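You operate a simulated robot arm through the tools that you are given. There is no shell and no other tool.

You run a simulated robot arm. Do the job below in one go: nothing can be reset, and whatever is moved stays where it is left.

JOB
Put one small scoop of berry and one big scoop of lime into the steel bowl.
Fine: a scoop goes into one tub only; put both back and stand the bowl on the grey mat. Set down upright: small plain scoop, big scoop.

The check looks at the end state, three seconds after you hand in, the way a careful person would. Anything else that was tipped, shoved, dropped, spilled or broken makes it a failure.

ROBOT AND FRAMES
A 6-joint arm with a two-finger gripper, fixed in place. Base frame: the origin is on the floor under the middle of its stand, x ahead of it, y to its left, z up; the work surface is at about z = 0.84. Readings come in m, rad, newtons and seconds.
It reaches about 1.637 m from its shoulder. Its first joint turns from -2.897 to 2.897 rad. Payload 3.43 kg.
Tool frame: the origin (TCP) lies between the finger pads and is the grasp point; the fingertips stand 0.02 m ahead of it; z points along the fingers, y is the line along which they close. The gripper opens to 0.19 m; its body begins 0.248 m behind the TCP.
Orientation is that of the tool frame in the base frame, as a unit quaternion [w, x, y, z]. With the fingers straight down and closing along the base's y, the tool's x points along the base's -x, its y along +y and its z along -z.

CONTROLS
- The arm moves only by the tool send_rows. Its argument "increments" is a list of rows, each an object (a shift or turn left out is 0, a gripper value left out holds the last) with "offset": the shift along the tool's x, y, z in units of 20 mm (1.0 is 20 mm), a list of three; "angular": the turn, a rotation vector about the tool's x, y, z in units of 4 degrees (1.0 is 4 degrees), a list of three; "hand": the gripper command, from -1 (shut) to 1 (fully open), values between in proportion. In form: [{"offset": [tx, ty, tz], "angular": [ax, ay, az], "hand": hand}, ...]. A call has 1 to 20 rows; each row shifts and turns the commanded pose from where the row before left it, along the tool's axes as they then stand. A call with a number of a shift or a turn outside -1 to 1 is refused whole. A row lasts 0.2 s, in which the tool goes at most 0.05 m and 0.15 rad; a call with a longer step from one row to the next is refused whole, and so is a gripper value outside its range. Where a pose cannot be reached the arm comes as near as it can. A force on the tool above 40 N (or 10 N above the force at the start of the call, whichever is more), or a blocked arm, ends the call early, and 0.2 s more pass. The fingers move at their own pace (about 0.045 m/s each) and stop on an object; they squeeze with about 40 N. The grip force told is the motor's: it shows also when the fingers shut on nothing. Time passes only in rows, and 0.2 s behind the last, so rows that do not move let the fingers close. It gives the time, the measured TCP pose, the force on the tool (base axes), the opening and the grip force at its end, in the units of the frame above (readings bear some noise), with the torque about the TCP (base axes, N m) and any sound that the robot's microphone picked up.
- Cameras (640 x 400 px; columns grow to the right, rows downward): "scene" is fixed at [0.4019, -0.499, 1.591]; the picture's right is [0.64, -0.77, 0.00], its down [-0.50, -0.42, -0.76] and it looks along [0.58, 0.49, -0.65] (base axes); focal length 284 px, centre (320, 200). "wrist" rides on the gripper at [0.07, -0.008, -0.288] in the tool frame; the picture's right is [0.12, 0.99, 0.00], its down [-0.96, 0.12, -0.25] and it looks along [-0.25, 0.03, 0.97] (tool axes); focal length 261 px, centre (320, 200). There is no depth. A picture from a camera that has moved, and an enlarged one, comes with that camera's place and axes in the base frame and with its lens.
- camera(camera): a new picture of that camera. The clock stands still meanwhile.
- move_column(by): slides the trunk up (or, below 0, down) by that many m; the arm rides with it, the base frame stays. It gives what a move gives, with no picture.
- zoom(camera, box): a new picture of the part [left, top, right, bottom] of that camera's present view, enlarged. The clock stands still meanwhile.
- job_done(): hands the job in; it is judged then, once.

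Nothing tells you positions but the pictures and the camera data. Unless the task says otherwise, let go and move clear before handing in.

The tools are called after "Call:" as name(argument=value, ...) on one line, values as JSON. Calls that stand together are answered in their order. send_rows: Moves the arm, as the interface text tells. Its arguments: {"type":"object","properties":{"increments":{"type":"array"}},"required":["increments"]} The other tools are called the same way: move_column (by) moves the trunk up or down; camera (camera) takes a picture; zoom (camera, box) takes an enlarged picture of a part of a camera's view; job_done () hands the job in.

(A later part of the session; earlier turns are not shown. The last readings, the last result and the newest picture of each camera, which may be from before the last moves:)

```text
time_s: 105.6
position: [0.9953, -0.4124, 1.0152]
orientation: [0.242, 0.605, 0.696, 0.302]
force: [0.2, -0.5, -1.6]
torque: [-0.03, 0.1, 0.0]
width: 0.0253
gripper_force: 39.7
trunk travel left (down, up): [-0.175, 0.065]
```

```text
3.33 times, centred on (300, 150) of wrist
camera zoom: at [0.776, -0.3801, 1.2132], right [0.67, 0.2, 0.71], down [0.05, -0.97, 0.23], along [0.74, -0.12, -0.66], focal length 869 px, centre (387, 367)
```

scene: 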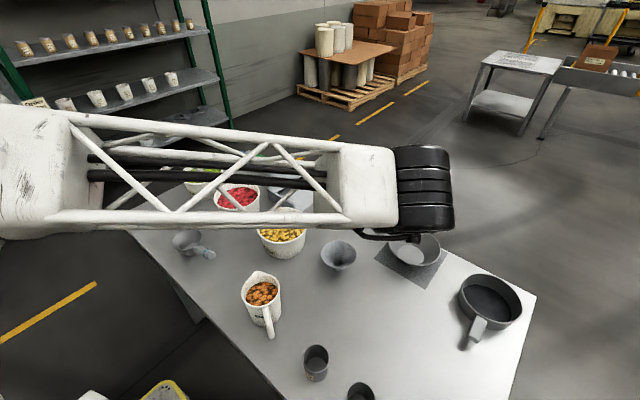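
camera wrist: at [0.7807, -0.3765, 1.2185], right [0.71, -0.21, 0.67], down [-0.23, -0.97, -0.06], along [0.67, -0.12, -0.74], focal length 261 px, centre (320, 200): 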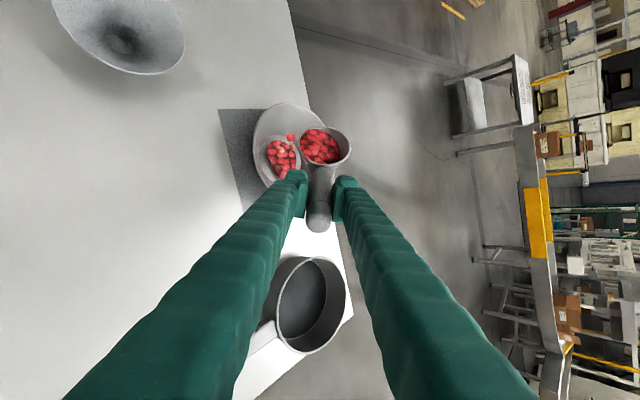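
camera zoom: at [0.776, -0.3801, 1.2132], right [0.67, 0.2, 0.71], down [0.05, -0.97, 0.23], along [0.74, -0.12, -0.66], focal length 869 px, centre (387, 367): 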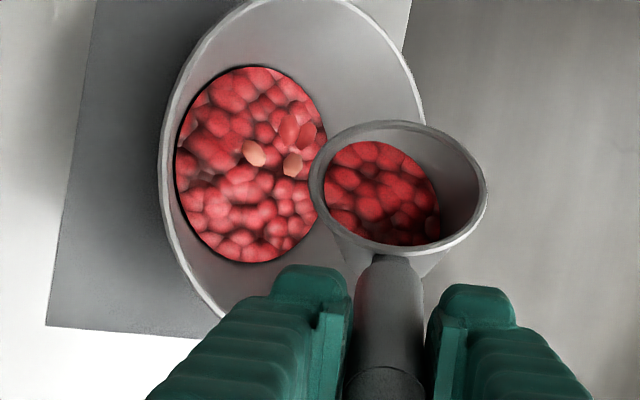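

Call:
send_rows(increments=[{"offset": [0.007, 0.19, 0], "angular": [0, 0, -1]}, {"offset": [0.007, 0.19, 0], "angular": [0, 0, -1]}, {"offset": [0.007, 0.19, 0], "angular": [0, 0, -1]}, {"offset": [0.007, 0.19, 0], "angular": [0, 0, -1]}, {"offset": [0.007, 0.19, 0], "angular": [0, 0, -1]}, {"offset": [0.007, 0.19, 0], "angular": [0, 0, -1]}, {"offset": [0.007, 0.19, 0], "angular": [0, 0, -1]}, {"offset": [0.007, 0.19, 0], "angular": [0, 0, -1]}, {"offset": [0, 0, 0]}, {"offset": [0, 0, 0]}])

Call:
camera(camera="wrist")

Call:
zoom(camera="wrist", box=[220, 70, 380, 210])

```text
time_s: 107.8
position: [1.013, -0.4035, 1.0354]
orientation: [0.317, 0.39, 0.835, 0.224]
force: [-0.3, 0.1, -1.5]
torque: [-0.05, 0.06, 0.04]
width: 0.0253
gripper_force: 40.8
trunk travel left (down, up): [-0.175, 0.065]
```

```text
taken
camera wrist: at [0.7721, -0.3876, 1.2078], right [0.45, 0.69, 0.57], down [0.36, -0.73, 0.59], along [0.82, -0.06, -0.57], focal length 261 px, centre (320, 200)
```

wrist: 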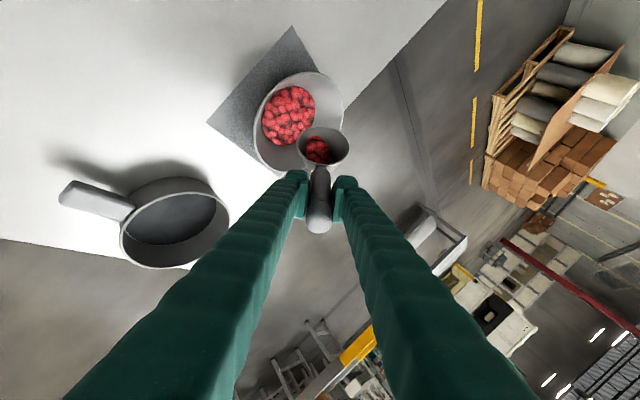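

```text
2.86 times, centred on (300, 140) of wrist
camera zoom: at [0.7721, -0.3876, 1.2078], right [0.45, 0.69, 0.57], down [0.36, -0.73, 0.59], along [0.82, -0.06, -0.57], focal length 745 px, centre (377, 371)
```

zoom: 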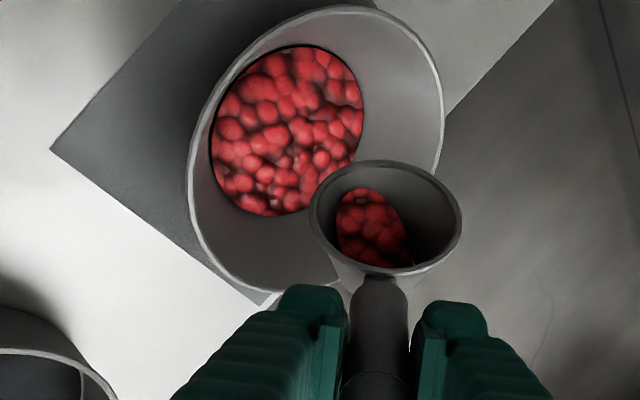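

A little is left in the cup, and the pour stays well inside the bowl. I roll further.

Call:
send_rows(increments=[{"offset": [0.007, 0.19, 0], "angular": [0, 0, -1]}, {"offset": [0.007, 0.19, 0], "angular": [0, 0, -1]}, {"offset": [0.007, 0.19, 0], "angular": [0, 0, -1]}, {"offset": [0.007, 0.19, 0], "angular": [0, 0, -1]}, {"offset": [0.007, 0.19, 0], "angular": [0, 0, -1]}, {"offset": [0.007, 0.19, 0], "angular": [0, 0, -1]}, {"offset": [0.007, 0.19, 0], "angular": [0, 0, -1]}, {"offset": [0.007, 0.19, 0], "angular": [0, 0, -1]}, {"offset": [0.007, 0.19, 0], "angular": [0, 0, -1]}, {"offset": [0.007, 0.19, 0], "angular": [0, 0, -1]}, {"offset": [0.007, 0.19, 0], "angular": [0, 0, -1]}, {"offset": [0.007, 0.19, 0], "angular": [0, 0, -1]}, {"offset": [0.007, 0.19, 0], "angular": [0, 0, -1]}, {"offset": [0.007, 0.19, 0], "angular": [0, 0, -1]}, {"offset": [0, 0, 0]}, {"offset": [0, 0, 0]}])

Call:
camera(camera="wrist")

Call:
camera(camera="scene")

```text
time_s: 111.2
position: [1.0243, -0.3565, 1.0571]
orientation: [0.383, -0.047, 0.921, 0.049]
force: [0.3, 0.0, -1.6]
torque: [-0.01, 0.06, 0.0]
width: 0.0252
gripper_force: 40.1
trunk travel left (down, up): [-0.175, 0.065]
```

```text
taken
camera wrist: at [0.7746, -0.4042, 1.2073], right [-0.21, 0.98, -0.03], down [0.49, 0.13, 0.86], along [0.85, 0.16, -0.5], focal length 261 px, centre (320, 200)
```

wrist: 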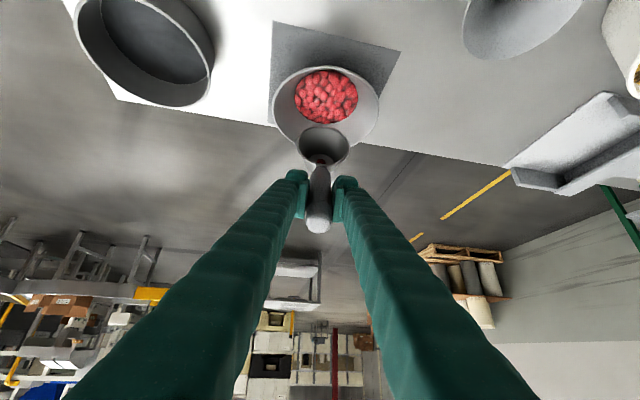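

```text
taken
```

scene: 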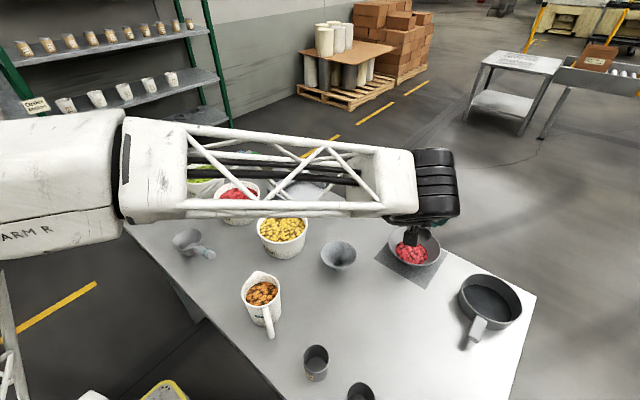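

Call:
zoom(camera="wrist", box=[260, 60, 390, 180])

Call:
zoom(camera="scene", box=[350, 190, 480, 290])

```text
3.33 times, centred on (325, 120) of wrist
camera zoom: at [0.7746, -0.4042, 1.2073], right [-0.21, 0.98, -0.03], down [0.49, 0.13, 0.86], along [0.85, 0.16, -0.5], focal length 869 px, centre (303, 467)
```

zoom: 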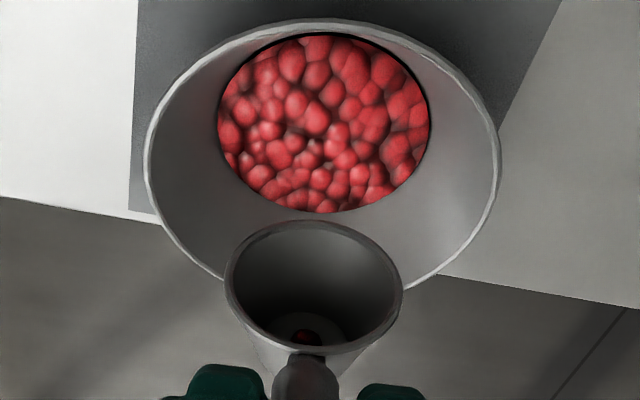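

```text
4.00 times, centred on (415, 240) of scene
camera zoom: at [0.4019, -0.499, 1.591], right [0.64, -0.77, 0.0], down [-0.5, -0.42, -0.76], along [0.58, 0.49, -0.65], focal length 1137 px, centre (-60, 40)
```

zoom: 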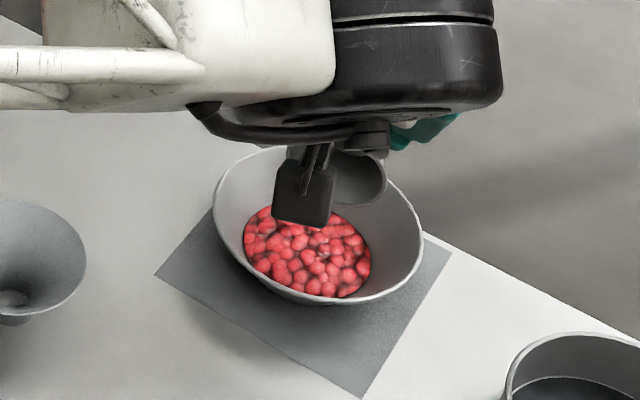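

Only a bit is left at the bottom of the cup. I tip the mouth further down by pitching the tool up about the cup rim.

Call:
send_rows(increments=[{"offset": [0.324, 0, -0.179], "angular": [-0.07, -0.99, 0]}, {"offset": [0.324, 0, -0.179], "angular": [-0.07, -0.99, 0]}, {"offset": [0.324, 0, -0.179], "angular": [-0.07, -0.99, 0]}, {"offset": [0.324, 0, -0.179], "angular": [-0.07, -0.99, 0]}, {"offset": [0.324, 0, -0.179], "angular": [-0.07, -0.99, 0]}, {"offset": [0.324, 0, -0.179], "angular": [-0.07, -0.99, 0]}, {"offset": [0, 0, 0]}, {"offset": [0, 0, 0]}, {"offset": [0, 0, 0]}])

Call:
camera(camera="wrist")

Call:
camera(camera="scene")

```text
time_s: 113.2
position: [0.9857, -0.3618, 1.0353]
orientation: [0.565, -0.042, 0.821, 0.071]
force: [0.7, 0.0, -1.3]
torque: [0.0, 0.1, 0.0]
width: 0.0251
gripper_force: 39.7
trunk travel left (down, up): [-0.175, 0.065]
```

```text
taken
camera wrist: at [0.697, -0.4158, 1.0713], right [-0.19, 0.98, -0.04], down [0.1, 0.06, 0.99], along [0.98, 0.18, -0.11], focal length 261 px, centre (320, 200)
```

wrist: 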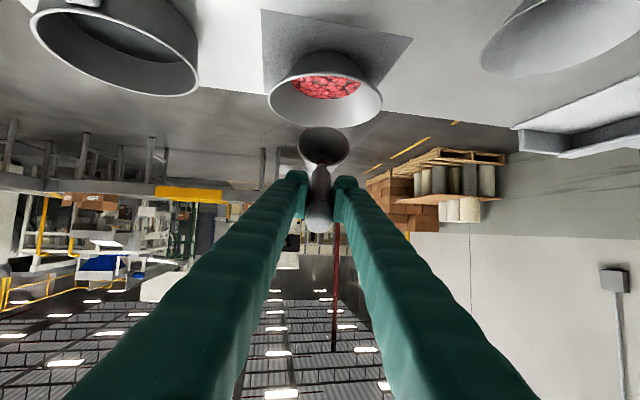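

```text
taken
```

scene: 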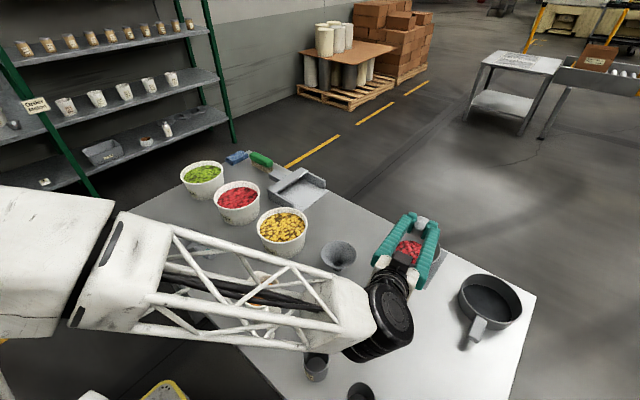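

Call:
zoom(camera="wrist", box=[260, 60, 390, 180])

Call:
zoom(camera="scene", box=[230, 190, 480, 390])

```text
3.33 times, centred on (325, 120) of wrist
camera zoom: at [0.697, -0.4158, 1.0713], right [-0.19, 0.98, -0.04], down [0.1, 0.06, 0.99], along [0.98, 0.18, -0.11], focal length 869 px, centre (303, 467)
```

zoom: 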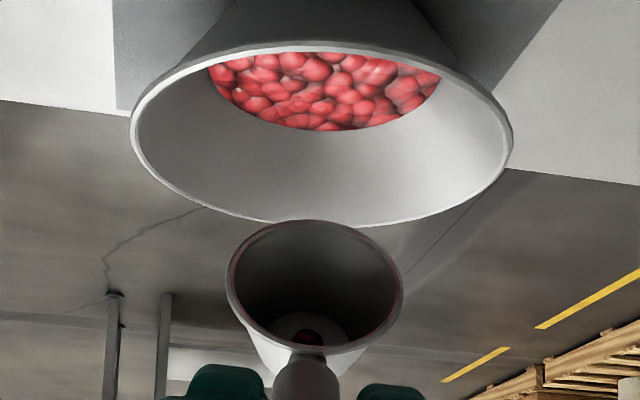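

```text
2.00 times, centred on (355, 290) of scene
camera zoom: at [0.4019, -0.499, 1.591], right [0.64, -0.77, 0.0], down [-0.5, -0.42, -0.76], along [0.58, 0.49, -0.65], focal length 569 px, centre (250, 20)
```

zoom: 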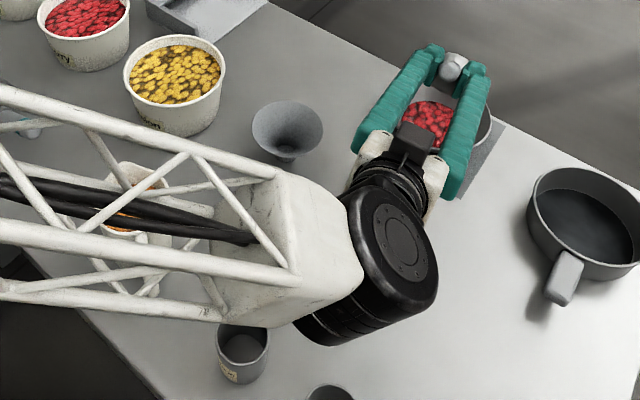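

A small remnant clings in the cup. I raise slightly for clearance, tip further and wait for it to fall.

Call:
send_rows(increments=[{"offset": [-0.7, 0, -0.27]}, {"offset": [-0.7, 0, -0.27]}, {"offset": [0.324, 0, -0.179], "angular": [-0.07, -0.99, 0]}, {"offset": [0.324, 0, -0.179], "angular": [-0.07, -0.99, 0]}, {"offset": [0.324, 0, -0.179], "angular": [-0.07, -0.99, 0]}, {"offset": [0, 0, 0]}, {"offset": [0, 0, 0]}, {"offset": [0, 0, 0]}, {"offset": [0, 0, 0]}, {"offset": [0, 0, 0]}])

Call:
zoom(camera="wrist", box=[260, 60, 390, 180])

Call:
zoom(camera="scene", box=[230, 190, 480, 390])

```text
time_s: 115.4
position: [0.9708, -0.3643, 1.0523]
orientation: [0.647, -0.039, 0.757, 0.081]
force: [-0.2, 0.3, -1.5]
torque: [-0.02, 0.16, 0.01]
width: 0.0252
gripper_force: 40.4
trunk travel left (down, up): [-0.175, 0.065]
```

```text
3.33 times, centred on (325, 120) of wrist
camera zoom: at [0.6804, -0.4182, 1.0248], right [-0.18, 0.98, -0.05], down [-0.1, 0.03, 0.99], along [0.98, 0.18, 0.1], focal length 869 px, centre (303, 467)
```

zoom: 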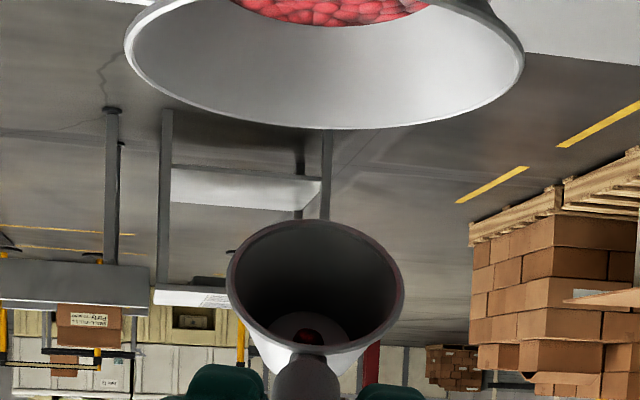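

```text
2.00 times, centred on (355, 290) of scene
camera zoom: at [0.4019, -0.499, 1.591], right [0.64, -0.77, 0.0], down [-0.5, -0.42, -0.76], along [0.58, 0.49, -0.65], focal length 569 px, centre (250, 20)
```

zoom: 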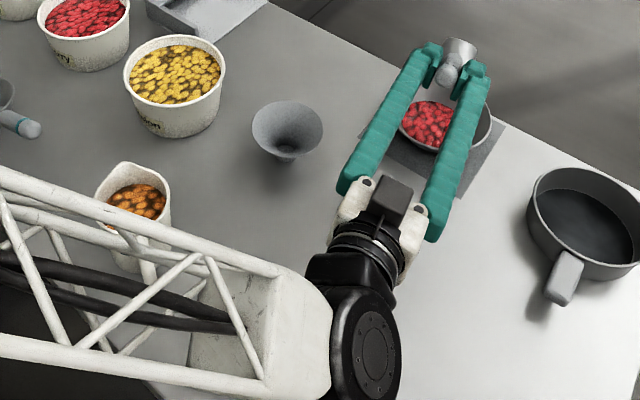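

Call:
zoom(camera="wrist", box=[290, 120, 355, 175])

```text
7.27 times, centred on (322, 148) of wrist
camera zoom: at [0.6804, -0.4182, 1.0248], right [-0.18, 0.98, -0.05], down [-0.1, 0.03, 0.99], along [0.98, 0.18, 0.1], focal length 1896 px, centre (302, 582)
```

zoom: 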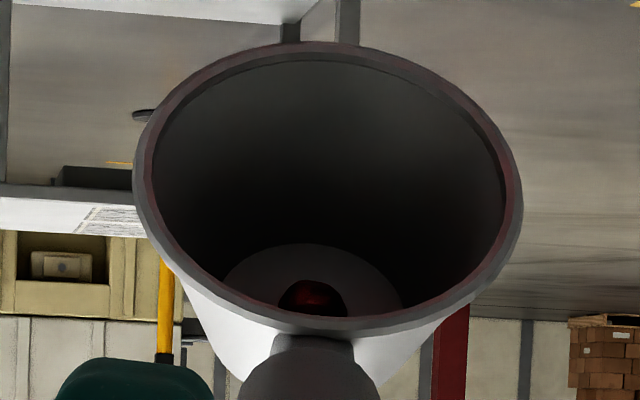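

A single bit seems to stick on the cup's base. I give the scoop a few short shakes along its mouth axis, over the bowl.

Call:
send_rows(increments=[{"offset": [-0.7, 0, 0.7]}, {"offset": [0.7, 0, -0.7]}, {"offset": [-0.7, 0, 0.7]}, {"offset": [0.7, 0, -0.7]}, {"offset": [-0.7, 0, 0.7]}, {"offset": [0.7, 0, -0.7]}, {"offset": [0, 0, 0]}, {"offset": [0, 0, 0]}, {"offset": [0, 0, 0]}])

Call:
zoom(camera="wrist", box=[290, 120, 355, 175])

Call:
zoom(camera="scene", box=[350, 190, 480, 290])

```text
time_s: 117.4
position: [0.9699, -0.3647, 1.0509]
orientation: [0.647, -0.038, 0.758, 0.08]
force: [0.1, 0.5, -1.8]
torque: [-0.01, 0.13, -0.01]
width: 0.0253
gripper_force: 40.0
trunk travel left (down, up): [-0.175, 0.065]
```

```text
7.27 times, centred on (322, 148) of wrist
camera zoom: at [0.6801, -0.4186, 1.0243], right [-0.18, 0.98, -0.05], down [-0.1, 0.03, 0.99], along [0.98, 0.18, 0.1], focal length 1896 px, centre (302, 582)
```

zoom: 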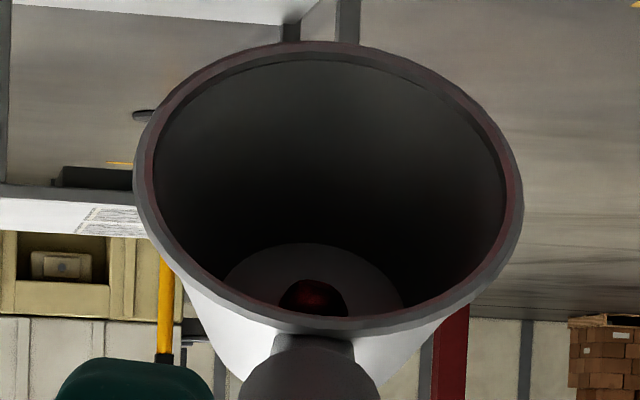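

```text
4.00 times, centred on (415, 240) of scene
camera zoom: at [0.4019, -0.499, 1.591], right [0.64, -0.77, 0.0], down [-0.5, -0.42, -0.76], along [0.58, 0.49, -0.65], focal length 1137 px, centre (-60, 40)
```

zoom: 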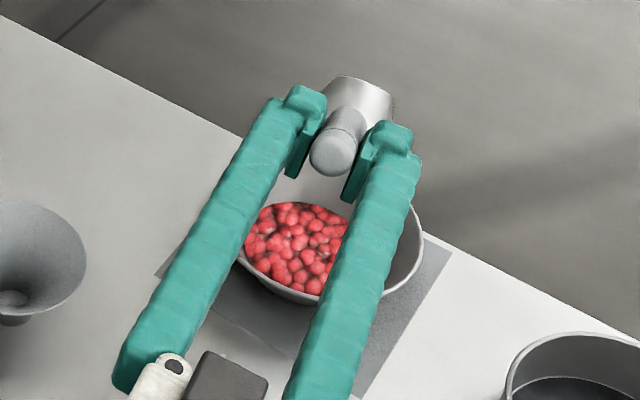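

The tiny remnant does not change and the rim is tinted the same red, so I take it to be residue. The cup has emptied into the bowl. I reverse the pour: pitch back, then roll upright over the bowl.

Call:
send_rows(increments=[{"offset": [-0.31, 0, 0.2], "angular": [0.07, 0.99, 0]}, {"offset": [-0.31, 0, 0.2], "angular": [0.07, 0.99, 0]}, {"offset": [-0.31, 0, 0.2], "angular": [0.07, 0.99, 0]}, {"offset": [-0.31, 0, 0.2], "angular": [0.07, 0.99, 0]}, {"offset": [-0.31, 0, 0.2], "angular": [0.07, 0.99, 0]}, {"offset": [-0.31, 0, 0.2], "angular": [0.07, 0.99, 0]}, {"offset": [-0.31, 0, 0.2], "angular": [0.07, 0.99, 0]}, {"offset": [-0.31, 0, 0.2], "angular": [0.07, 0.99, 0]}, {"offset": [-0.31, 0, 0.2], "angular": [0.07, 0.99, 0]}, {"offset": [0, 0, 0]}])

Call:
send_rows(increments=[{"offset": [0.007, -0.19, 0], "angular": [0, 0, 1]}, {"offset": [0.007, -0.19, 0], "angular": [0, 0, 1]}, {"offset": [0.007, -0.19, 0], "angular": [0, 0, 1]}, {"offset": [0.007, -0.19, 0], "angular": [0, 0, 1]}, {"offset": [0.007, -0.19, 0], "angular": [0, 0, 1]}, {"offset": [0.007, -0.19, 0], "angular": [0, 0, 1]}, {"offset": [0.007, -0.19, 0], "angular": [0, 0, 1]}, {"offset": [0.007, -0.19, 0], "angular": [0, 0, 1]}, {"offset": [0.007, -0.19, 0], "angular": [0, 0, 1]}, {"offset": [0.007, -0.19, 0], "angular": [0, 0, 1]}, {"offset": [0.007, -0.19, 0], "angular": [0, 0, 1]}, {"offset": [0.007, -0.19, 0], "angular": [0, 0, 1]}, {"offset": [0.007, -0.19, 0], "angular": [0, 0, 1]}, {"offset": [0.007, -0.19, 0], "angular": [0, 0, 1]}, {"offset": [0.007, -0.19, 0], "angular": [0, 0, 1]}, {"offset": [0.007, -0.19, 0], "angular": [0, 0, 1]}, {"offset": [0.007, -0.19, 0], "angular": [0, 0, 1]}, {"offset": [0.007, -0.19, 0], "angular": [0, 0, 1]}, {"offset": [0.007, -0.19, 0], "angular": [0, 0, 1]}, {"offset": [0.007, -0.19, 0], "angular": [0, 0, 1]}])

Call:
send_rows(increments=[{"offset": [0.007, -0.19, 0], "angular": [0, 0, 1]}, {"offset": [0.007, -0.19, 0], "angular": [0, 0, 1]}, {"offset": [0.007, -0.19, 0], "angular": [0, 0, 1]}, {"offset": [0.007, -0.19, 0], "angular": [0, 0, 1]}, {"offset": [0.007, -0.19, 0], "angular": [0, 0, 1]}, {"offset": [0.007, -0.19, 0], "angular": [0, 0, 1]}, {"offset": [0.007, -0.19, 0], "angular": [0, 0, 1]}, {"offset": [0.007, -0.19, 0], "angular": [0, 0, 1]}, {"offset": [0.007, -0.19, 0], "angular": [0, 0, 1]}, {"offset": [0.007, -0.19, 0], "angular": [0, 0, 1]}, {"offset": [0.007, -0.19, 0], "angular": [0, 0, 1]}, {"offset": [0.007, -0.19, 0], "angular": [0, 0, 1]}, {"offset": [0.007, -0.19, 0], "angular": [0, 0, 1]}, {"offset": [0.007, -0.19, 0], "angular": [0, 0, 1]}, {"offset": [0.007, -0.19, 0], "angular": [0, 0, 1]}, {"offset": [0.007, -0.19, 0], "angular": [0, 0, 1]}, {"offset": [0.007, -0.19, 0], "angular": [0, 0, 1]}, {"offset": [0.007, -0.19, 0], "angular": [0, 0, 1]}, {"offset": [0.007, -0.19, 0], "angular": [0, 0, 1]}, {"offset": [0.007, -0.19, 0], "angular": [0, 0, 1]}])

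Call:
send_rows(increments=[{"offset": [0.007, -0.19, 0], "angular": [0, 0, 1]}, {"offset": [0.007, -0.19, 0], "angular": [0, 0, 1]}, {"offset": [0.007, -0.19, 0], "angular": [0, 0, 1]}, {"offset": [0.007, -0.19, 0], "angular": [0, 0, 1]}, {"offset": [0, 0, 0]}])

Call:
camera(camera="wrist")

Call:
camera(camera="scene")

```text
time_s: 119.6
position: [1.0257, -0.3578, 1.0853]
orientation: [0.384, -0.047, 0.921, 0.049]
force: [0.6, -0.2, -1.7]
torque: [0.01, 0.07, 0.0]
width: 0.0257
gripper_force: 40.4
trunk travel left (down, up): [-0.175, 0.065]
```

```text
time_s: 123.8
position: [1.0003, -0.4141, 1.0512]
orientation: [0.262, 0.557, 0.735, 0.285]
force: [-0.3, -0.1, -1.9]
torque: [-0.07, 0.1, 0.0]
width: 0.0254
gripper_force: 40.1
trunk travel left (down, up): [-0.175, 0.065]
```

```text
time_s: 128.0
position: [0.9542, -0.3852, 1.0108]
orientation: [0.019, 0.899, 0.207, 0.386]
force: [-0.4, -0.2, -2.1]
torque: [-0.01, 0.11, 0.0]
width: 0.0252
gripper_force: 39.8
trunk travel left (down, up): [-0.175, 0.065]
```

```text
time_s: 129.2
position: [0.9486, -0.3681, 1.0079]
orientation: [-0.035, 0.919, 0.079, 0.386]
force: [0.3, 0.3, 0.6]
torque: [-0.03, 0.11, -0.05]
width: 0.0253
gripper_force: 40.4
trunk travel left (down, up): [-0.175, 0.065]
```

```text
taken
camera wrist: at [0.7942, -0.3873, 1.2602], right [0.25, -0.96, 0.08], down [-0.82, -0.26, -0.51], along [0.52, 0.06, -0.85], focal length 261 px, centre (320, 200)
```

wrist: 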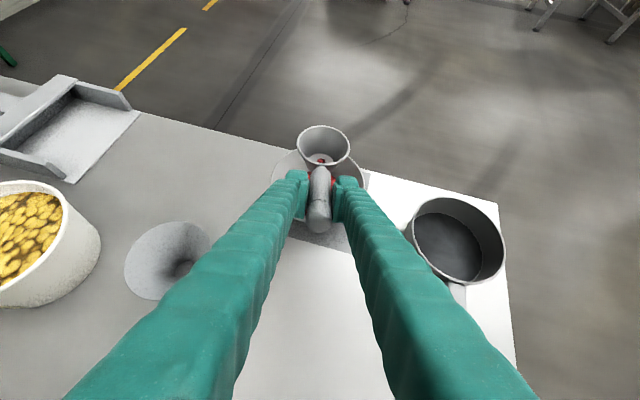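

```text
taken
```

scene: 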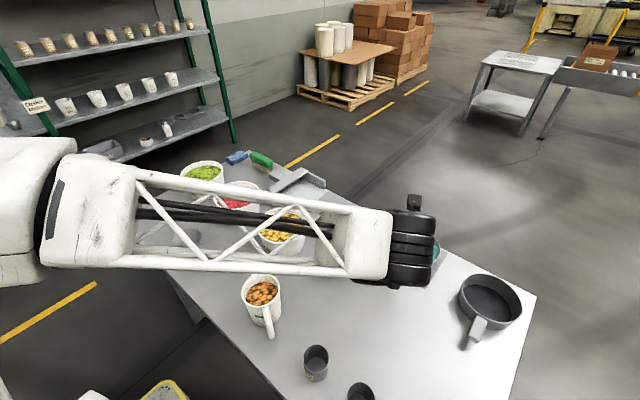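

Call:
zoom(camera="wrist", box=[280, 110, 370, 185])

```text
5.33 times, centred on (325, 148) of wrist
camera zoom: at [0.7942, -0.3873, 1.2602], right [0.25, -0.96, 0.08], down [-0.82, -0.26, -0.51], along [0.52, 0.06, -0.85], focal length 1390 px, centre (293, 480)
```

zoom: 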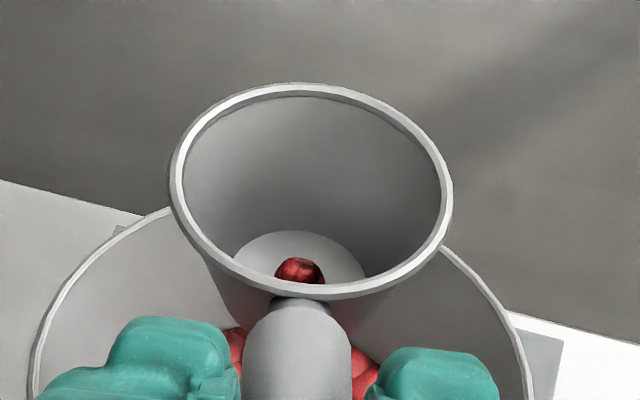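

Only a speck remains at the cup's base. I raise and carry the empty small scoop back to its place.

Call:
send_rows(increments=[{"offset": [0.655, 0, -0.646]}, {"offset": [0.655, 0, -0.646]}, {"offset": [0.655, 0, -0.646]}, {"offset": [0.655, 0, -0.646]}, {"offset": [0.655, 0, -0.646]}, {"offset": [-0.149, -0.965, -0.152]}, {"offset": [-0.149, -0.965, -0.152]}, {"offset": [-0.149, -0.965, -0.152]}, {"offset": [-0.149, -0.965, -0.152]}, {"offset": [-0.149, -0.965, -0.152]}, {"offset": [-0.149, -0.965, -0.152]}, {"offset": [-0.149, -0.965, -0.152]}, {"offset": [-0.149, -0.965, -0.152]}, {"offset": [-0.149, -0.965, -0.152]}, {"offset": [-0.149, -0.965, -0.152]}, {"offset": [-0.149, -0.965, -0.152]}, {"offset": [-0.149, -0.965, -0.152]}, {"offset": [-0.149, -0.965, -0.152]}])

Call:
send_rows(increments=[{"angular": [0.685, 0, -0.676]}, {"angular": [0.685, 0, -0.676]}, {"angular": [0.685, 0, -0.676]}, {"angular": [0.685, 0, -0.676]}, {"angular": [0.685, 0, -0.676]}, {"angular": [0.685, 0, -0.676]}, {"angular": [0.685, 0, -0.676]}, {"angular": [0.685, 0, -0.676]}, {"angular": [0.685, 0, -0.676]}, {"angular": [0.685, 0, -0.676]}, {"angular": [0.685, 0, -0.676]}, {"angular": [0.685, 0, -0.676]}, {"angular": [0.685, 0, -0.676]}, {"offset": [0, 0, 0]}])

Call:
camera(camera="scene")

```text
time_s: 133.0
position: [0.8515, -0.131, 1.0995]
orientation: [-0.035, 0.918, 0.078, 0.387]
force: [-0.3, 0.4, -0.8]
torque: [0.02, 0.1, 0.04]
width: 0.0254
gripper_force: 40.0
trunk travel left (down, up): [-0.175, 0.065]
```

```text
time_s: 136.0
position: [0.8514, -0.1302, 1.101]
orientation: [-0.194, 0.798, 0.46, 0.336]
force: [0.7, 0.4, -1.3]
torque: [-0.09, 0.06, 0.03]
width: 0.0254
gripper_force: 40.1
trunk travel left (down, up): [-0.175, 0.065]
```

```text
taken
```

scene: 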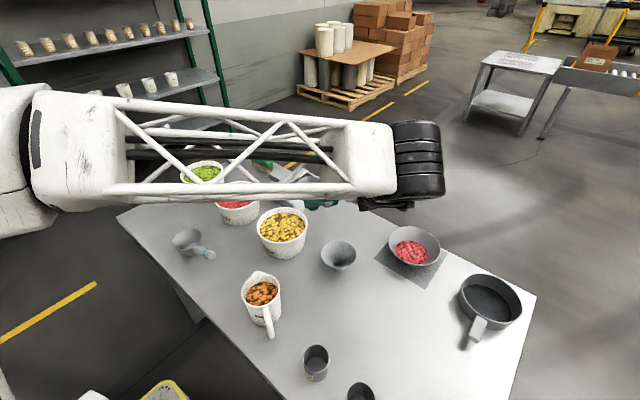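

Call:
send_rows(increments=[{"offset": [0.4135, -0.922, 0.4194]}, {"offset": [0.4135, -0.922, 0.4194]}, {"offset": [0.4135, -0.922, 0.4194]}, {"offset": [0.4135, -0.922, 0.4194]}, {"offset": [0.4135, -0.922, 0.4194]}, {"offset": [0.4135, -0.922, 0.4194]}, {"offset": [0.4135, -0.922, 0.4194]}, {"offset": [0.4135, -0.922, 0.4194]}, {"offset": [0.4135, -0.922, 0.4194]}, {"offset": [0.4135, -0.922, 0.4194]}, {"offset": [0.4135, -0.922, 0.4194]}, {"offset": [0.4135, -0.922, 0.4194]}, {"offset": [0.4135, -0.922, 0.4194]}, {"offset": [0.4135, -0.922, 0.4194]}, {"offset": [0.4135, -0.922, 0.4194]}, {"offset": [0.4135, -0.922, 0.4194]}, {"offset": [0.4135, -0.922, 0.4194]}, {"offset": [0, 0, 0]}])

Call:
send_rows(increments=[{"angular": [0.668, 0, -0.658]}, {"angular": [0.668, 0, -0.658]}, {"angular": [0.668, 0, -0.658]}, {"angular": [0.668, 0, -0.658]}, {"angular": [0.668, 0, -0.658]}, {"angular": [0.668, 0, -0.658]}, {"angular": [0.668, 0, -0.658]}, {"angular": [0.668, 0, -0.658]}, {"offset": [0, 0, 0]}])

Call:
camera(camera="wrist")

```text
time_s: 139.8
position: [0.6817, 0.2003, 1.1014]
orientation: [-0.193, 0.799, 0.461, 0.336]
force: [0.6, 0.1, -1.7]
torque: [-0.11, 0.07, -0.05]
width: 0.0252
gripper_force: 40.3
trunk travel left (down, up): [-0.175, 0.065]
```

```text
time_s: 141.8
position: [0.6813, 0.1982, 1.1017]
orientation: [-0.273, 0.652, 0.652, 0.274]
force: [-0.6, -0.3, -1.7]
torque: [-0.13, 0.01, -0.02]
width: 0.0256
gripper_force: 40.2
trunk travel left (down, up): [-0.175, 0.065]
```

```text
taken
camera wrist: at [0.6723, 0.0433, 1.354], right [0.99, 0.08, 0.09], down [0.12, -0.85, -0.51], along [0.03, 0.52, -0.85], focal length 261 px, centre (320, 200)
```

wrist: 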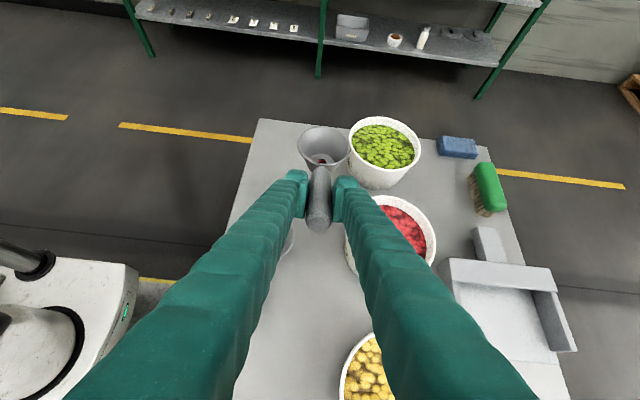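

Call:
send_rows(increments=[{"offset": [0.512, -0.402, 0.89]}, {"offset": [0.512, -0.402, 0.89]}, {"offset": [0.512, -0.402, 0.89]}, {"offset": [0.512, -0.402, 0.89]}, {"offset": [0.512, -0.402, 0.89]}, {"offset": [0.512, -0.402, 0.89]}, {"offset": [0.512, -0.402, 0.89]}, {"offset": [0.512, -0.402, 0.89]}, {"offset": [0.512, -0.402, 0.89]}, {"offset": [0.512, -0.402, 0.89]}, {"offset": [0, 0, 0]}])

Call:
zoom(camera="wrist", box=[240, 100, 400, 240])

```text
time_s: 144.2
position: [0.6023, 0.3973, 1.0516]
orientation: [-0.273, 0.652, 0.652, 0.275]
force: [-0.6, 0.5, -1.2]
torque: [-0.1, 0.03, -0.01]
width: 0.0253
gripper_force: 40.4
trunk travel left (down, up): [-0.175, 0.065]
```

```text
2.86 times, centred on (320, 170) of wrist
camera zoom: at [0.5934, 0.2405, 1.3023], right [0.99, 0.08, 0.09], down [0.12, -0.85, -0.51], along [0.03, 0.52, -0.85], focal length 745 px, centre (320, 286)
```

zoom: 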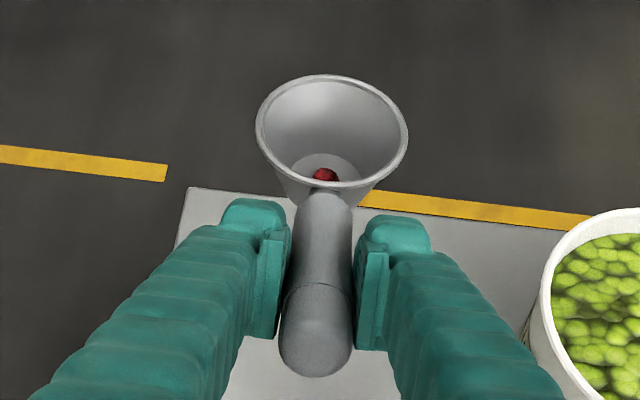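

The scoop still sits in the grip as when I picked it up. I lower it to just above its old spot, then set it down in small steps.

Call:
send_rows(increments=[{"offset": [-0.6125, -0.0094, 0.616]}, {"offset": [-0.6125, -0.0094, 0.616]}, {"offset": [-0.6125, -0.0094, 0.616]}, {"offset": [-0.6125, -0.0094, 0.616]}, {"offset": [-0.6125, -0.0094, 0.616]}, {"offset": [-0.6125, -0.0094, 0.616]}, {"offset": [-0.6125, -0.0094, 0.616]}, {"offset": [-0.55, -0.0094, 0.55]}, {"offset": [0, 0, 0]}, {"offset": [0, 0, 0]}])

Call:
camera(camera="wrist")

Call:
zoom(camera="scene", box=[110, 150, 230, 240])

```text
time_s: 146.4
position: [0.6002, 0.4006, 0.9144]
orientation: [-0.274, 0.651, 0.652, 0.274]
force: [-0.7, -0.9, -0.7]
torque: [-0.12, -0.02, 0.0]
width: 0.0257
gripper_force: 40.4
trunk travel left (down, up): [-0.175, 0.065]
```

```text
taken
camera wrist: at [0.5911, 0.2443, 1.1656], right [0.99, 0.08, 0.09], down [0.12, -0.85, -0.51], along [0.03, 0.52, -0.85], focal length 261 px, centre (320, 200)
```

wrist: 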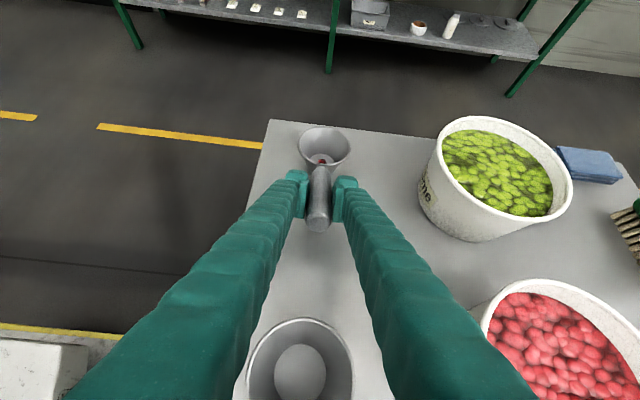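

```text
4.44 times, centred on (170, 195) of scene
camera zoom: at [0.4019, -0.499, 1.591], right [0.64, -0.77, 0.0], down [-0.5, -0.42, -0.76], along [0.58, 0.49, -0.65], focal length 1264 px, centre (987, 222)
```

zoom: 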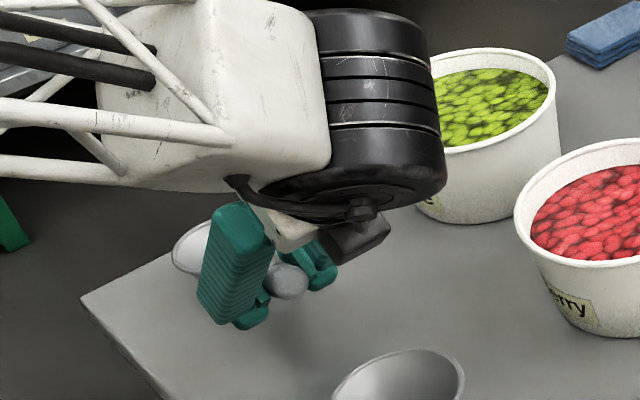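

Call:
send_rows(increments=[{"offset": [-0.071, 0, 0.07]}, {"offset": [-0.071, 0, 0.07]}, {"offset": [0, 0, 0]}, {"offset": [0, 0, 0]}])

Call:
send_rows(increments=[{"offset": [-0.035, 0, 0.035]}, {"offset": [0, 0, 0]}, {"offset": [0, 0, 0]}])

```text
time_s: 147.4
position: [0.6001, 0.401, 0.9099]
orientation: [-0.273, 0.652, 0.652, 0.275]
force: [0.6, -0.7, 8.8]
torque: [1.16, -0.01, -0.01]
width: 0.0255
gripper_force: 39.9
trunk travel left (down, up): [-0.175, 0.065]
```

```text
time_s: 148.2
position: [0.6004, 0.4007, 0.9094]
orientation: [-0.273, 0.652, 0.652, 0.275]
force: [-0.1, -4.7, 12.1]
torque: [0.85, -0.01, -0.03]
width: 0.0255
gripper_force: 40.2
trunk travel left (down, up): [-0.175, 0.065]
```

The scoop touches down. I open the fingers gently and back off along the tool axis.

Call:
send_rows(increments=[{"hand": -0.65}, {"hand": -0.5}, {"hand": -0.3}, {"hand": -0.1}, {"hand": 0}, {"hand": 0}])

Call:
zoom(camera="wrist", box=[240, 100, 400, 240])

```text
time_s: 149.6
position: [0.6, 0.3993, 0.9093]
orientation: [-0.273, 0.652, 0.652, 0.274]
force: [-0.3, 1.1, 0.2]
torque: [0.01, -0.02, -0.01]
width: 0.0949
gripper_force: 0.0
trunk travel left (down, up): [-0.175, 0.065]
```

```text
2.86 times, centred on (320, 170) of wrist
camera zoom: at [0.591, 0.244, 1.1604], right [0.99, 0.08, 0.09], down [0.12, -0.85, -0.51], along [0.03, 0.52, -0.85], focal length 745 px, centre (320, 286)
```

zoom: 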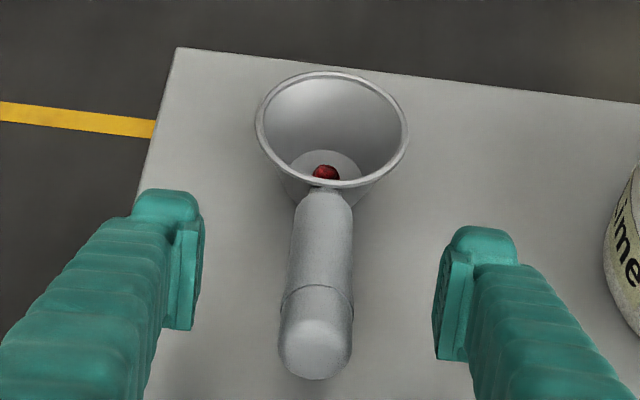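

The small plain scoop stands upright where it was. I back away and move to the big scoop's handle.

Call:
send_rows(increments=[{"offset": [0, 0, -0.5]}, {"offset": [0, 0, -1]}, {"offset": [0, 0, -1]}, {"offset": [0, 0, -1]}, {"offset": [0, 0, -1]}, {"offset": [0, 0, -1]}, {"offset": [0, 0, -1]}, {"offset": [0, 0, -1]}, {"offset": [0, 0, 0]}])

Call:
send_rows(increments=[{"offset": [-0.605, 0, -0.938]}, {"offset": [-0.605, 0, -0.938]}, {"offset": [-0.605, 0, -0.938]}, {"offset": [-0.605, 0, -0.938]}, {"offset": [-0.605, 0, -0.938]}, {"offset": [-0.605, 0, -0.938]}, {"offset": [-0.605, 0, -0.938]}, {"offset": [-0.605, 0, -0.938]}, {"offset": [-0.605, 0, -0.938]}, {"offset": [-0.605, 0, -0.938]}, {"offset": [-0.605, 0, -0.938]}, {"offset": [-0.605, 0, -0.938]}, {"offset": [-0.605, 0, -0.938]}, {"offset": [0, 0, 0]}])

Call:
camera(camera="wrist")

Call:
camera(camera="scene")

```text
time_s: 151.6
position: [0.6006, 0.2924, 1.0139]
orientation: [-0.273, 0.652, 0.652, 0.275]
force: [0.8, -0.3, 0.2]
torque: [0.0, 0.01, 0.01]
width: 0.095
gripper_force: 0.0
trunk travel left (down, up): [-0.175, 0.065]
```

```text
time_s: 154.6
position: [0.5985, 0.0065, 1.0723]
orientation: [-0.274, 0.651, 0.653, 0.274]
force: [0.2, -0.7, 0.5]
torque: [-0.01, -0.04, 0.02]
width: 0.095
gripper_force: 0.1
trunk travel left (down, up): [-0.175, 0.065]
```

```text
taken
camera wrist: at [0.5906, -0.1489, 1.3242], right [0.99, 0.08, 0.09], down [0.12, -0.85, -0.51], along [0.03, 0.52, -0.85], focal length 261 px, centre (320, 200)
```

wrist: 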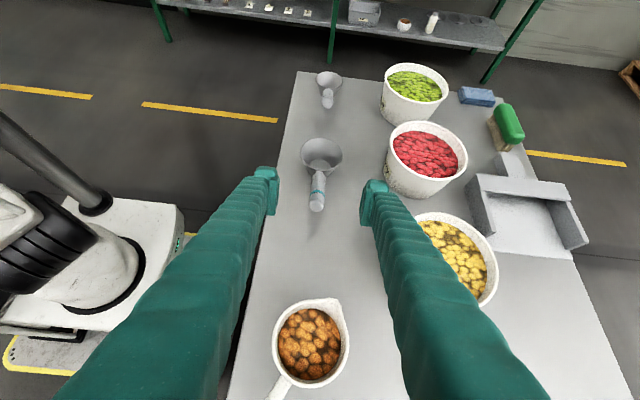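

```text
taken
```

scene: 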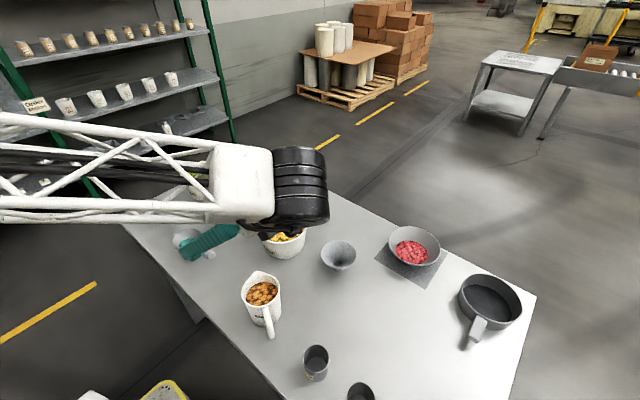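

Call:
send_rows(increments=[{"offset": [-0.84, 0.02, 0.9]}, {"offset": [-0.84, 0.02, 0.9]}, {"offset": [0, 0, 0]}])

Call:
zoom(camera="wrist", box=[240, 100, 400, 240])

```text
time_s: 155.4
position: [0.5995, 0.0093, 1.023]
orientation: [-0.274, 0.651, 0.652, 0.274]
force: [0.3, 0.0, -1.1]
torque: [-0.01, 0.01, 0.0]
width: 0.0949
gripper_force: 0.1
trunk travel left (down, up): [-0.175, 0.065]
```

```text
2.86 times, centred on (320, 170) of wrist
camera zoom: at [0.5912, -0.1466, 1.2746], right [0.99, 0.08, 0.09], down [0.12, -0.85, -0.51], along [0.03, 0.52, -0.85], focal length 745 px, centre (320, 286)
```

zoom: 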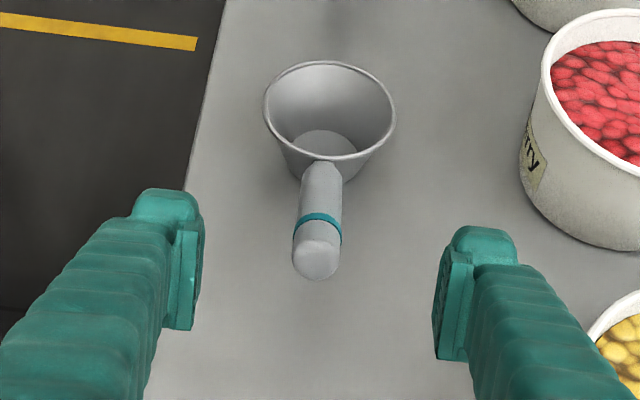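

The big handle is centred too, so I approach and check before closing.

Call:
send_rows(increments=[{"offset": [0, 0, 1]}, {"offset": [0, 0, 1]}, {"offset": [0, 0, 1]}, {"offset": [0, 0, 1]}, {"offset": [0, 0, 1]}, {"offset": [0, 0, 1]}, {"offset": [0, 0, 0.8]}, {"offset": [0, 0, 0.6]}, {"offset": [0, 0, 0]}])

Call:
zoom(camera="wrist", box=[240, 100, 400, 240])

Call:
zoom(camera="scene", box=[130, 170, 290, 330])

```text
time_s: 157.4
position: [0.6014, 0.1151, 0.919]
orientation: [-0.274, 0.651, 0.652, 0.274]
force: [0.7, -0.2, 0.3]
torque: [-0.02, -0.01, 0.03]
width: 0.0949
gripper_force: 0.0
trunk travel left (down, up): [-0.175, 0.065]
```

```text
2.86 times, centred on (320, 170) of wrist
camera zoom: at [0.5912, -0.0408, 1.1708], right [0.99, 0.08, 0.09], down [0.12, -0.85, -0.51], along [0.03, 0.52, -0.85], focal length 745 px, centre (320, 286)
```

zoom: 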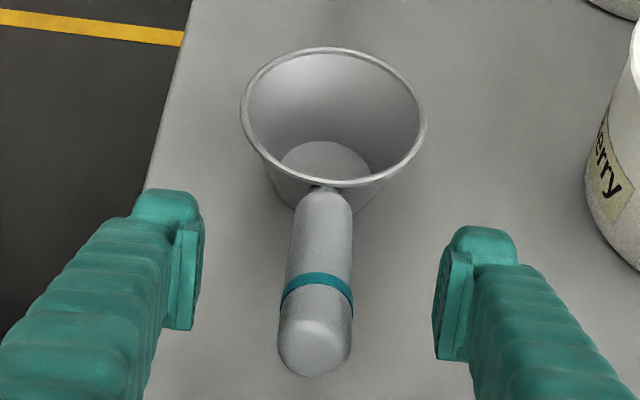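

```text
2.50 times, centred on (210, 250) of scene
camera zoom: at [0.4019, -0.499, 1.591], right [0.64, -0.77, 0.0], down [-0.5, -0.42, -0.76], along [0.58, 0.49, -0.65], focal length 711 px, centre (595, 75)
```

zoom: 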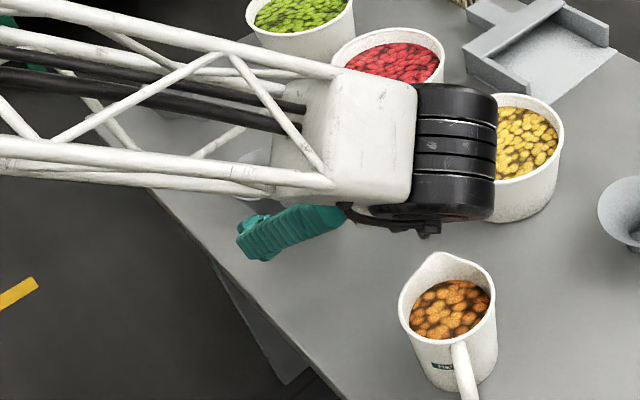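

Call:
send_rows(increments=[{"hand": -0.5}, {"hand": -0.65}, {"hand": -0.65}, {"hand": -0.65}, {"hand": -1}, {"hand": -1}, {"hand": -1}, {"hand": -1}])

Call:
zoom(camera="wrist", box=[240, 100, 400, 240])

```text
time_s: 159.2
position: [0.6004, 0.1155, 0.9186]
orientation: [-0.274, 0.652, 0.651, 0.275]
force: [0.2, -0.2, -1.0]
torque: [-0.02, 0.04, 0.02]
width: 0.0254
gripper_force: 39.8
trunk travel left (down, up): [-0.175, 0.065]
```

```text
2.86 times, centred on (320, 170) of wrist
camera zoom: at [0.5913, -0.0409, 1.1709], right [0.99, 0.08, 0.09], down [0.12, -0.85, -0.51], along [0.03, 0.52, -0.85], focal length 745 px, centre (320, 286)
```

zoom: 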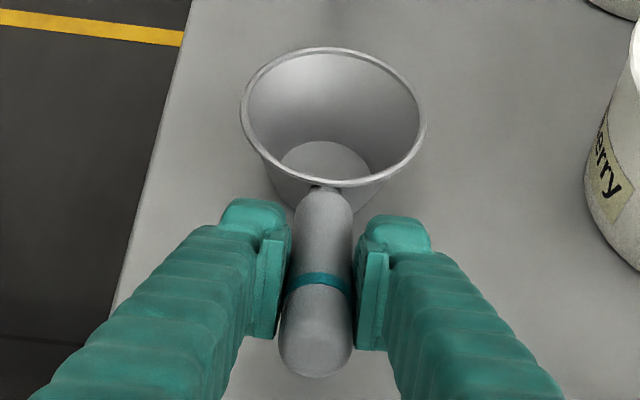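

The big scoop's handle is gripped. I lift it straight up and carry it over to the lime tub.

Call:
send_rows(increments=[{"offset": [0.36, 0, -0.35]}, {"offset": [0.36, 0, -0.35]}, {"offset": [0.712, 0, -0.702]}, {"offset": [0.712, 0, -0.702]}, {"offset": [0.712, 0, -0.702]}, {"offset": [0.712, 0, -0.702]}, {"offset": [0.712, 0, -0.702]}, {"offset": [0.712, 0, -0.702]}, {"offset": [0.712, 0, -0.702]}, {"offset": [0.712, 0, -0.702]}, {"offset": [0.712, 0, -0.702]}, {"offset": [0, 0, 0]}])

Call:
camera(camera="wrist")

```text
time_s: 161.8
position: [0.6, 0.1168, 1.1199]
orientation: [-0.274, 0.652, 0.652, 0.275]
force: [0.2, 0.0, -1.2]
torque: [-0.17, 0.01, 0.0]
width: 0.0255
gripper_force: 39.9
trunk travel left (down, up): [-0.175, 0.065]
```

```text
taken
camera wrist: at [0.591, -0.0398, 1.3713], right [0.99, 0.08, 0.09], down [0.12, -0.85, -0.51], along [0.03, 0.52, -0.85], focal length 261 px, centre (320, 200)
```

wrist: 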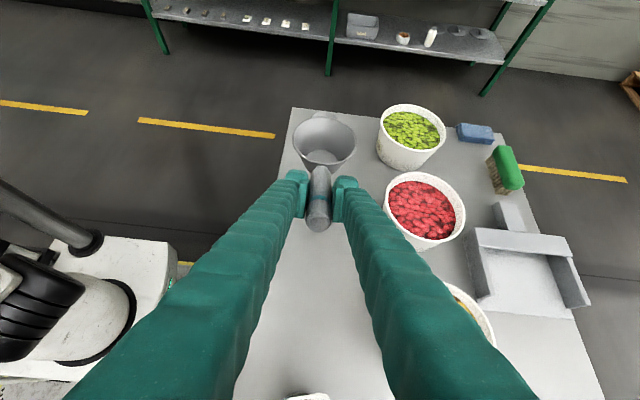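

Call:
zoom(camera="wrist", box=[360, 90, 480, 265])

```text
2.29 times, centred on (420, 178) of wrist
camera zoom: at [0.591, -0.0398, 1.3713], right [0.99, 0.08, 0.09], down [0.12, -0.85, -0.51], along [0.03, 0.52, -0.85], focal length 596 px, centre (91, 251)
```

zoom: 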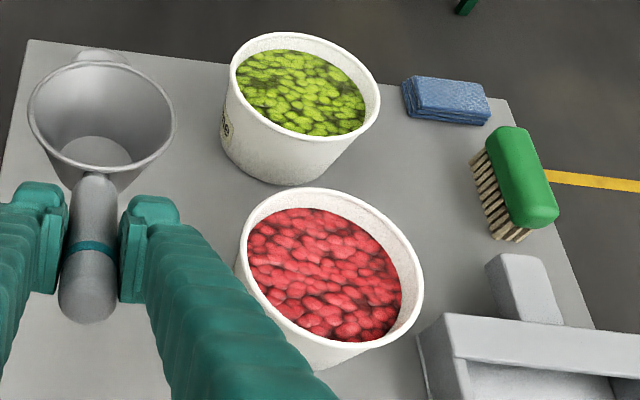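

Call:
send_rows(increments=[{"angular": [-0.668, 0, 0.658]}, {"angular": [-0.668, 0, 0.658]}, {"angular": [-0.668, 0, 0.658]}, {"angular": [-0.668, 0, 0.658]}, {"angular": [-0.668, 0, 0.658]}, {"angular": [-0.668, 0, 0.658]}, {"angular": [-0.668, 0, 0.658]}, {"angular": [-0.668, 0, 0.658]}, {"offset": [0, 0, 0]}])

Call:
send_rows(increments=[{"offset": [0.9, 0.033, 0.913]}, {"offset": [0.9, 0.033, 0.913]}, {"offset": [0.9, 0.033, 0.913]}, {"offset": [0.9, 0.033, 0.913]}, {"offset": [0.9, 0.033, 0.913]}, {"offset": [0.9, 0.033, 0.913]}, {"offset": [0.9, 0.033, 0.913]}, {"offset": [0.9, 0.033, 0.913]}, {"offset": [0.9, 0.033, 0.913]}, {"offset": [0.9, 0.033, 0.913]}, {"offset": [0.9, 0.033, 0.913]}, {"offset": [0.9, 0.033, 0.913]}, {"offset": [0.9, 0.033, 0.913]}, {"offset": [0.9, 0.033, 0.913]}, {"offset": [0, 0, 0]}])

Call:
send_rows(increments=[{"angular": [0, -1, 0]}, {"angular": [0, -1, 0]}, {"angular": [0, -1, 0]}, {"angular": [0, -1, 0]}, {"angular": [0, -1, 0]}, {"angular": [0, -1, 0]}, {"angular": [0, -1, 0]}, {"angular": [0, -1, 0]}, {"angular": [0, -0.75, 0]}, {"offset": [0, 0, 0]}])

Call:
camera(camera="wrist")

Call:
camera(camera="scene")

```text
time_s: 163.8
position: [0.5994, 0.1146, 1.1184]
orientation: [-0.194, 0.798, 0.46, 0.337]
force: [0.8, 0.4, -1.2]
torque: [-0.15, 0.09, -0.02]
width: 0.0256
gripper_force: 40.0
trunk travel left (down, up): [-0.175, 0.065]
```

```text
time_s: 167.0
position: [0.7889, 0.4212, 1.1189]
orientation: [-0.194, 0.798, 0.461, 0.336]
force: [-0.1, -0.4, -1.5]
torque: [-0.15, 0.08, 0.0]
width: 0.0255
gripper_force: 39.8
trunk travel left (down, up): [-0.175, 0.065]
```

```text
time_s: 169.2
position: [0.7878, 0.4213, 1.1188]
orientation: [-0.046, 0.862, 0.498, 0.08]
force: [0.4, -0.2, -1.9]
torque: [-0.05, 0.09, -0.03]
width: 0.0254
gripper_force: 39.9
trunk travel left (down, up): [-0.175, 0.065]
```

```text
taken
camera wrist: at [0.7891, 0.4404, 1.4151], right [0.92, -0.4, 0.02], down [-0.4, -0.92, 0.07], along [-0.01, -0.07, -1.0], focal length 261 px, centre (320, 200)
```

wrist: 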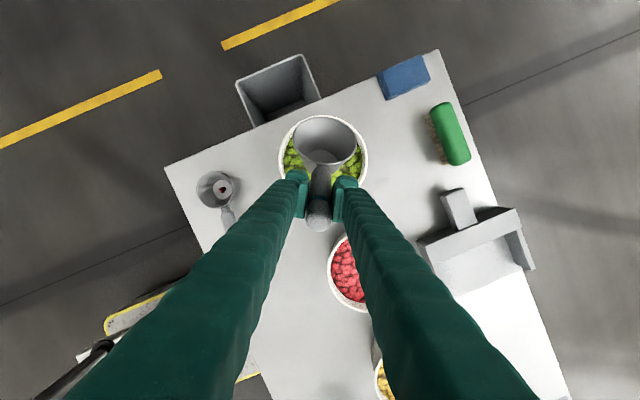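

```text
taken
```

scene: 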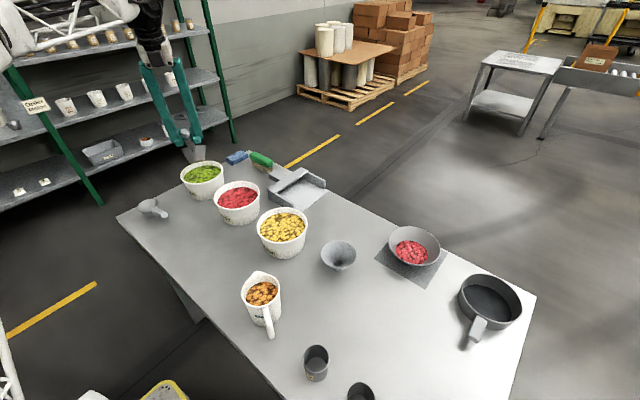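

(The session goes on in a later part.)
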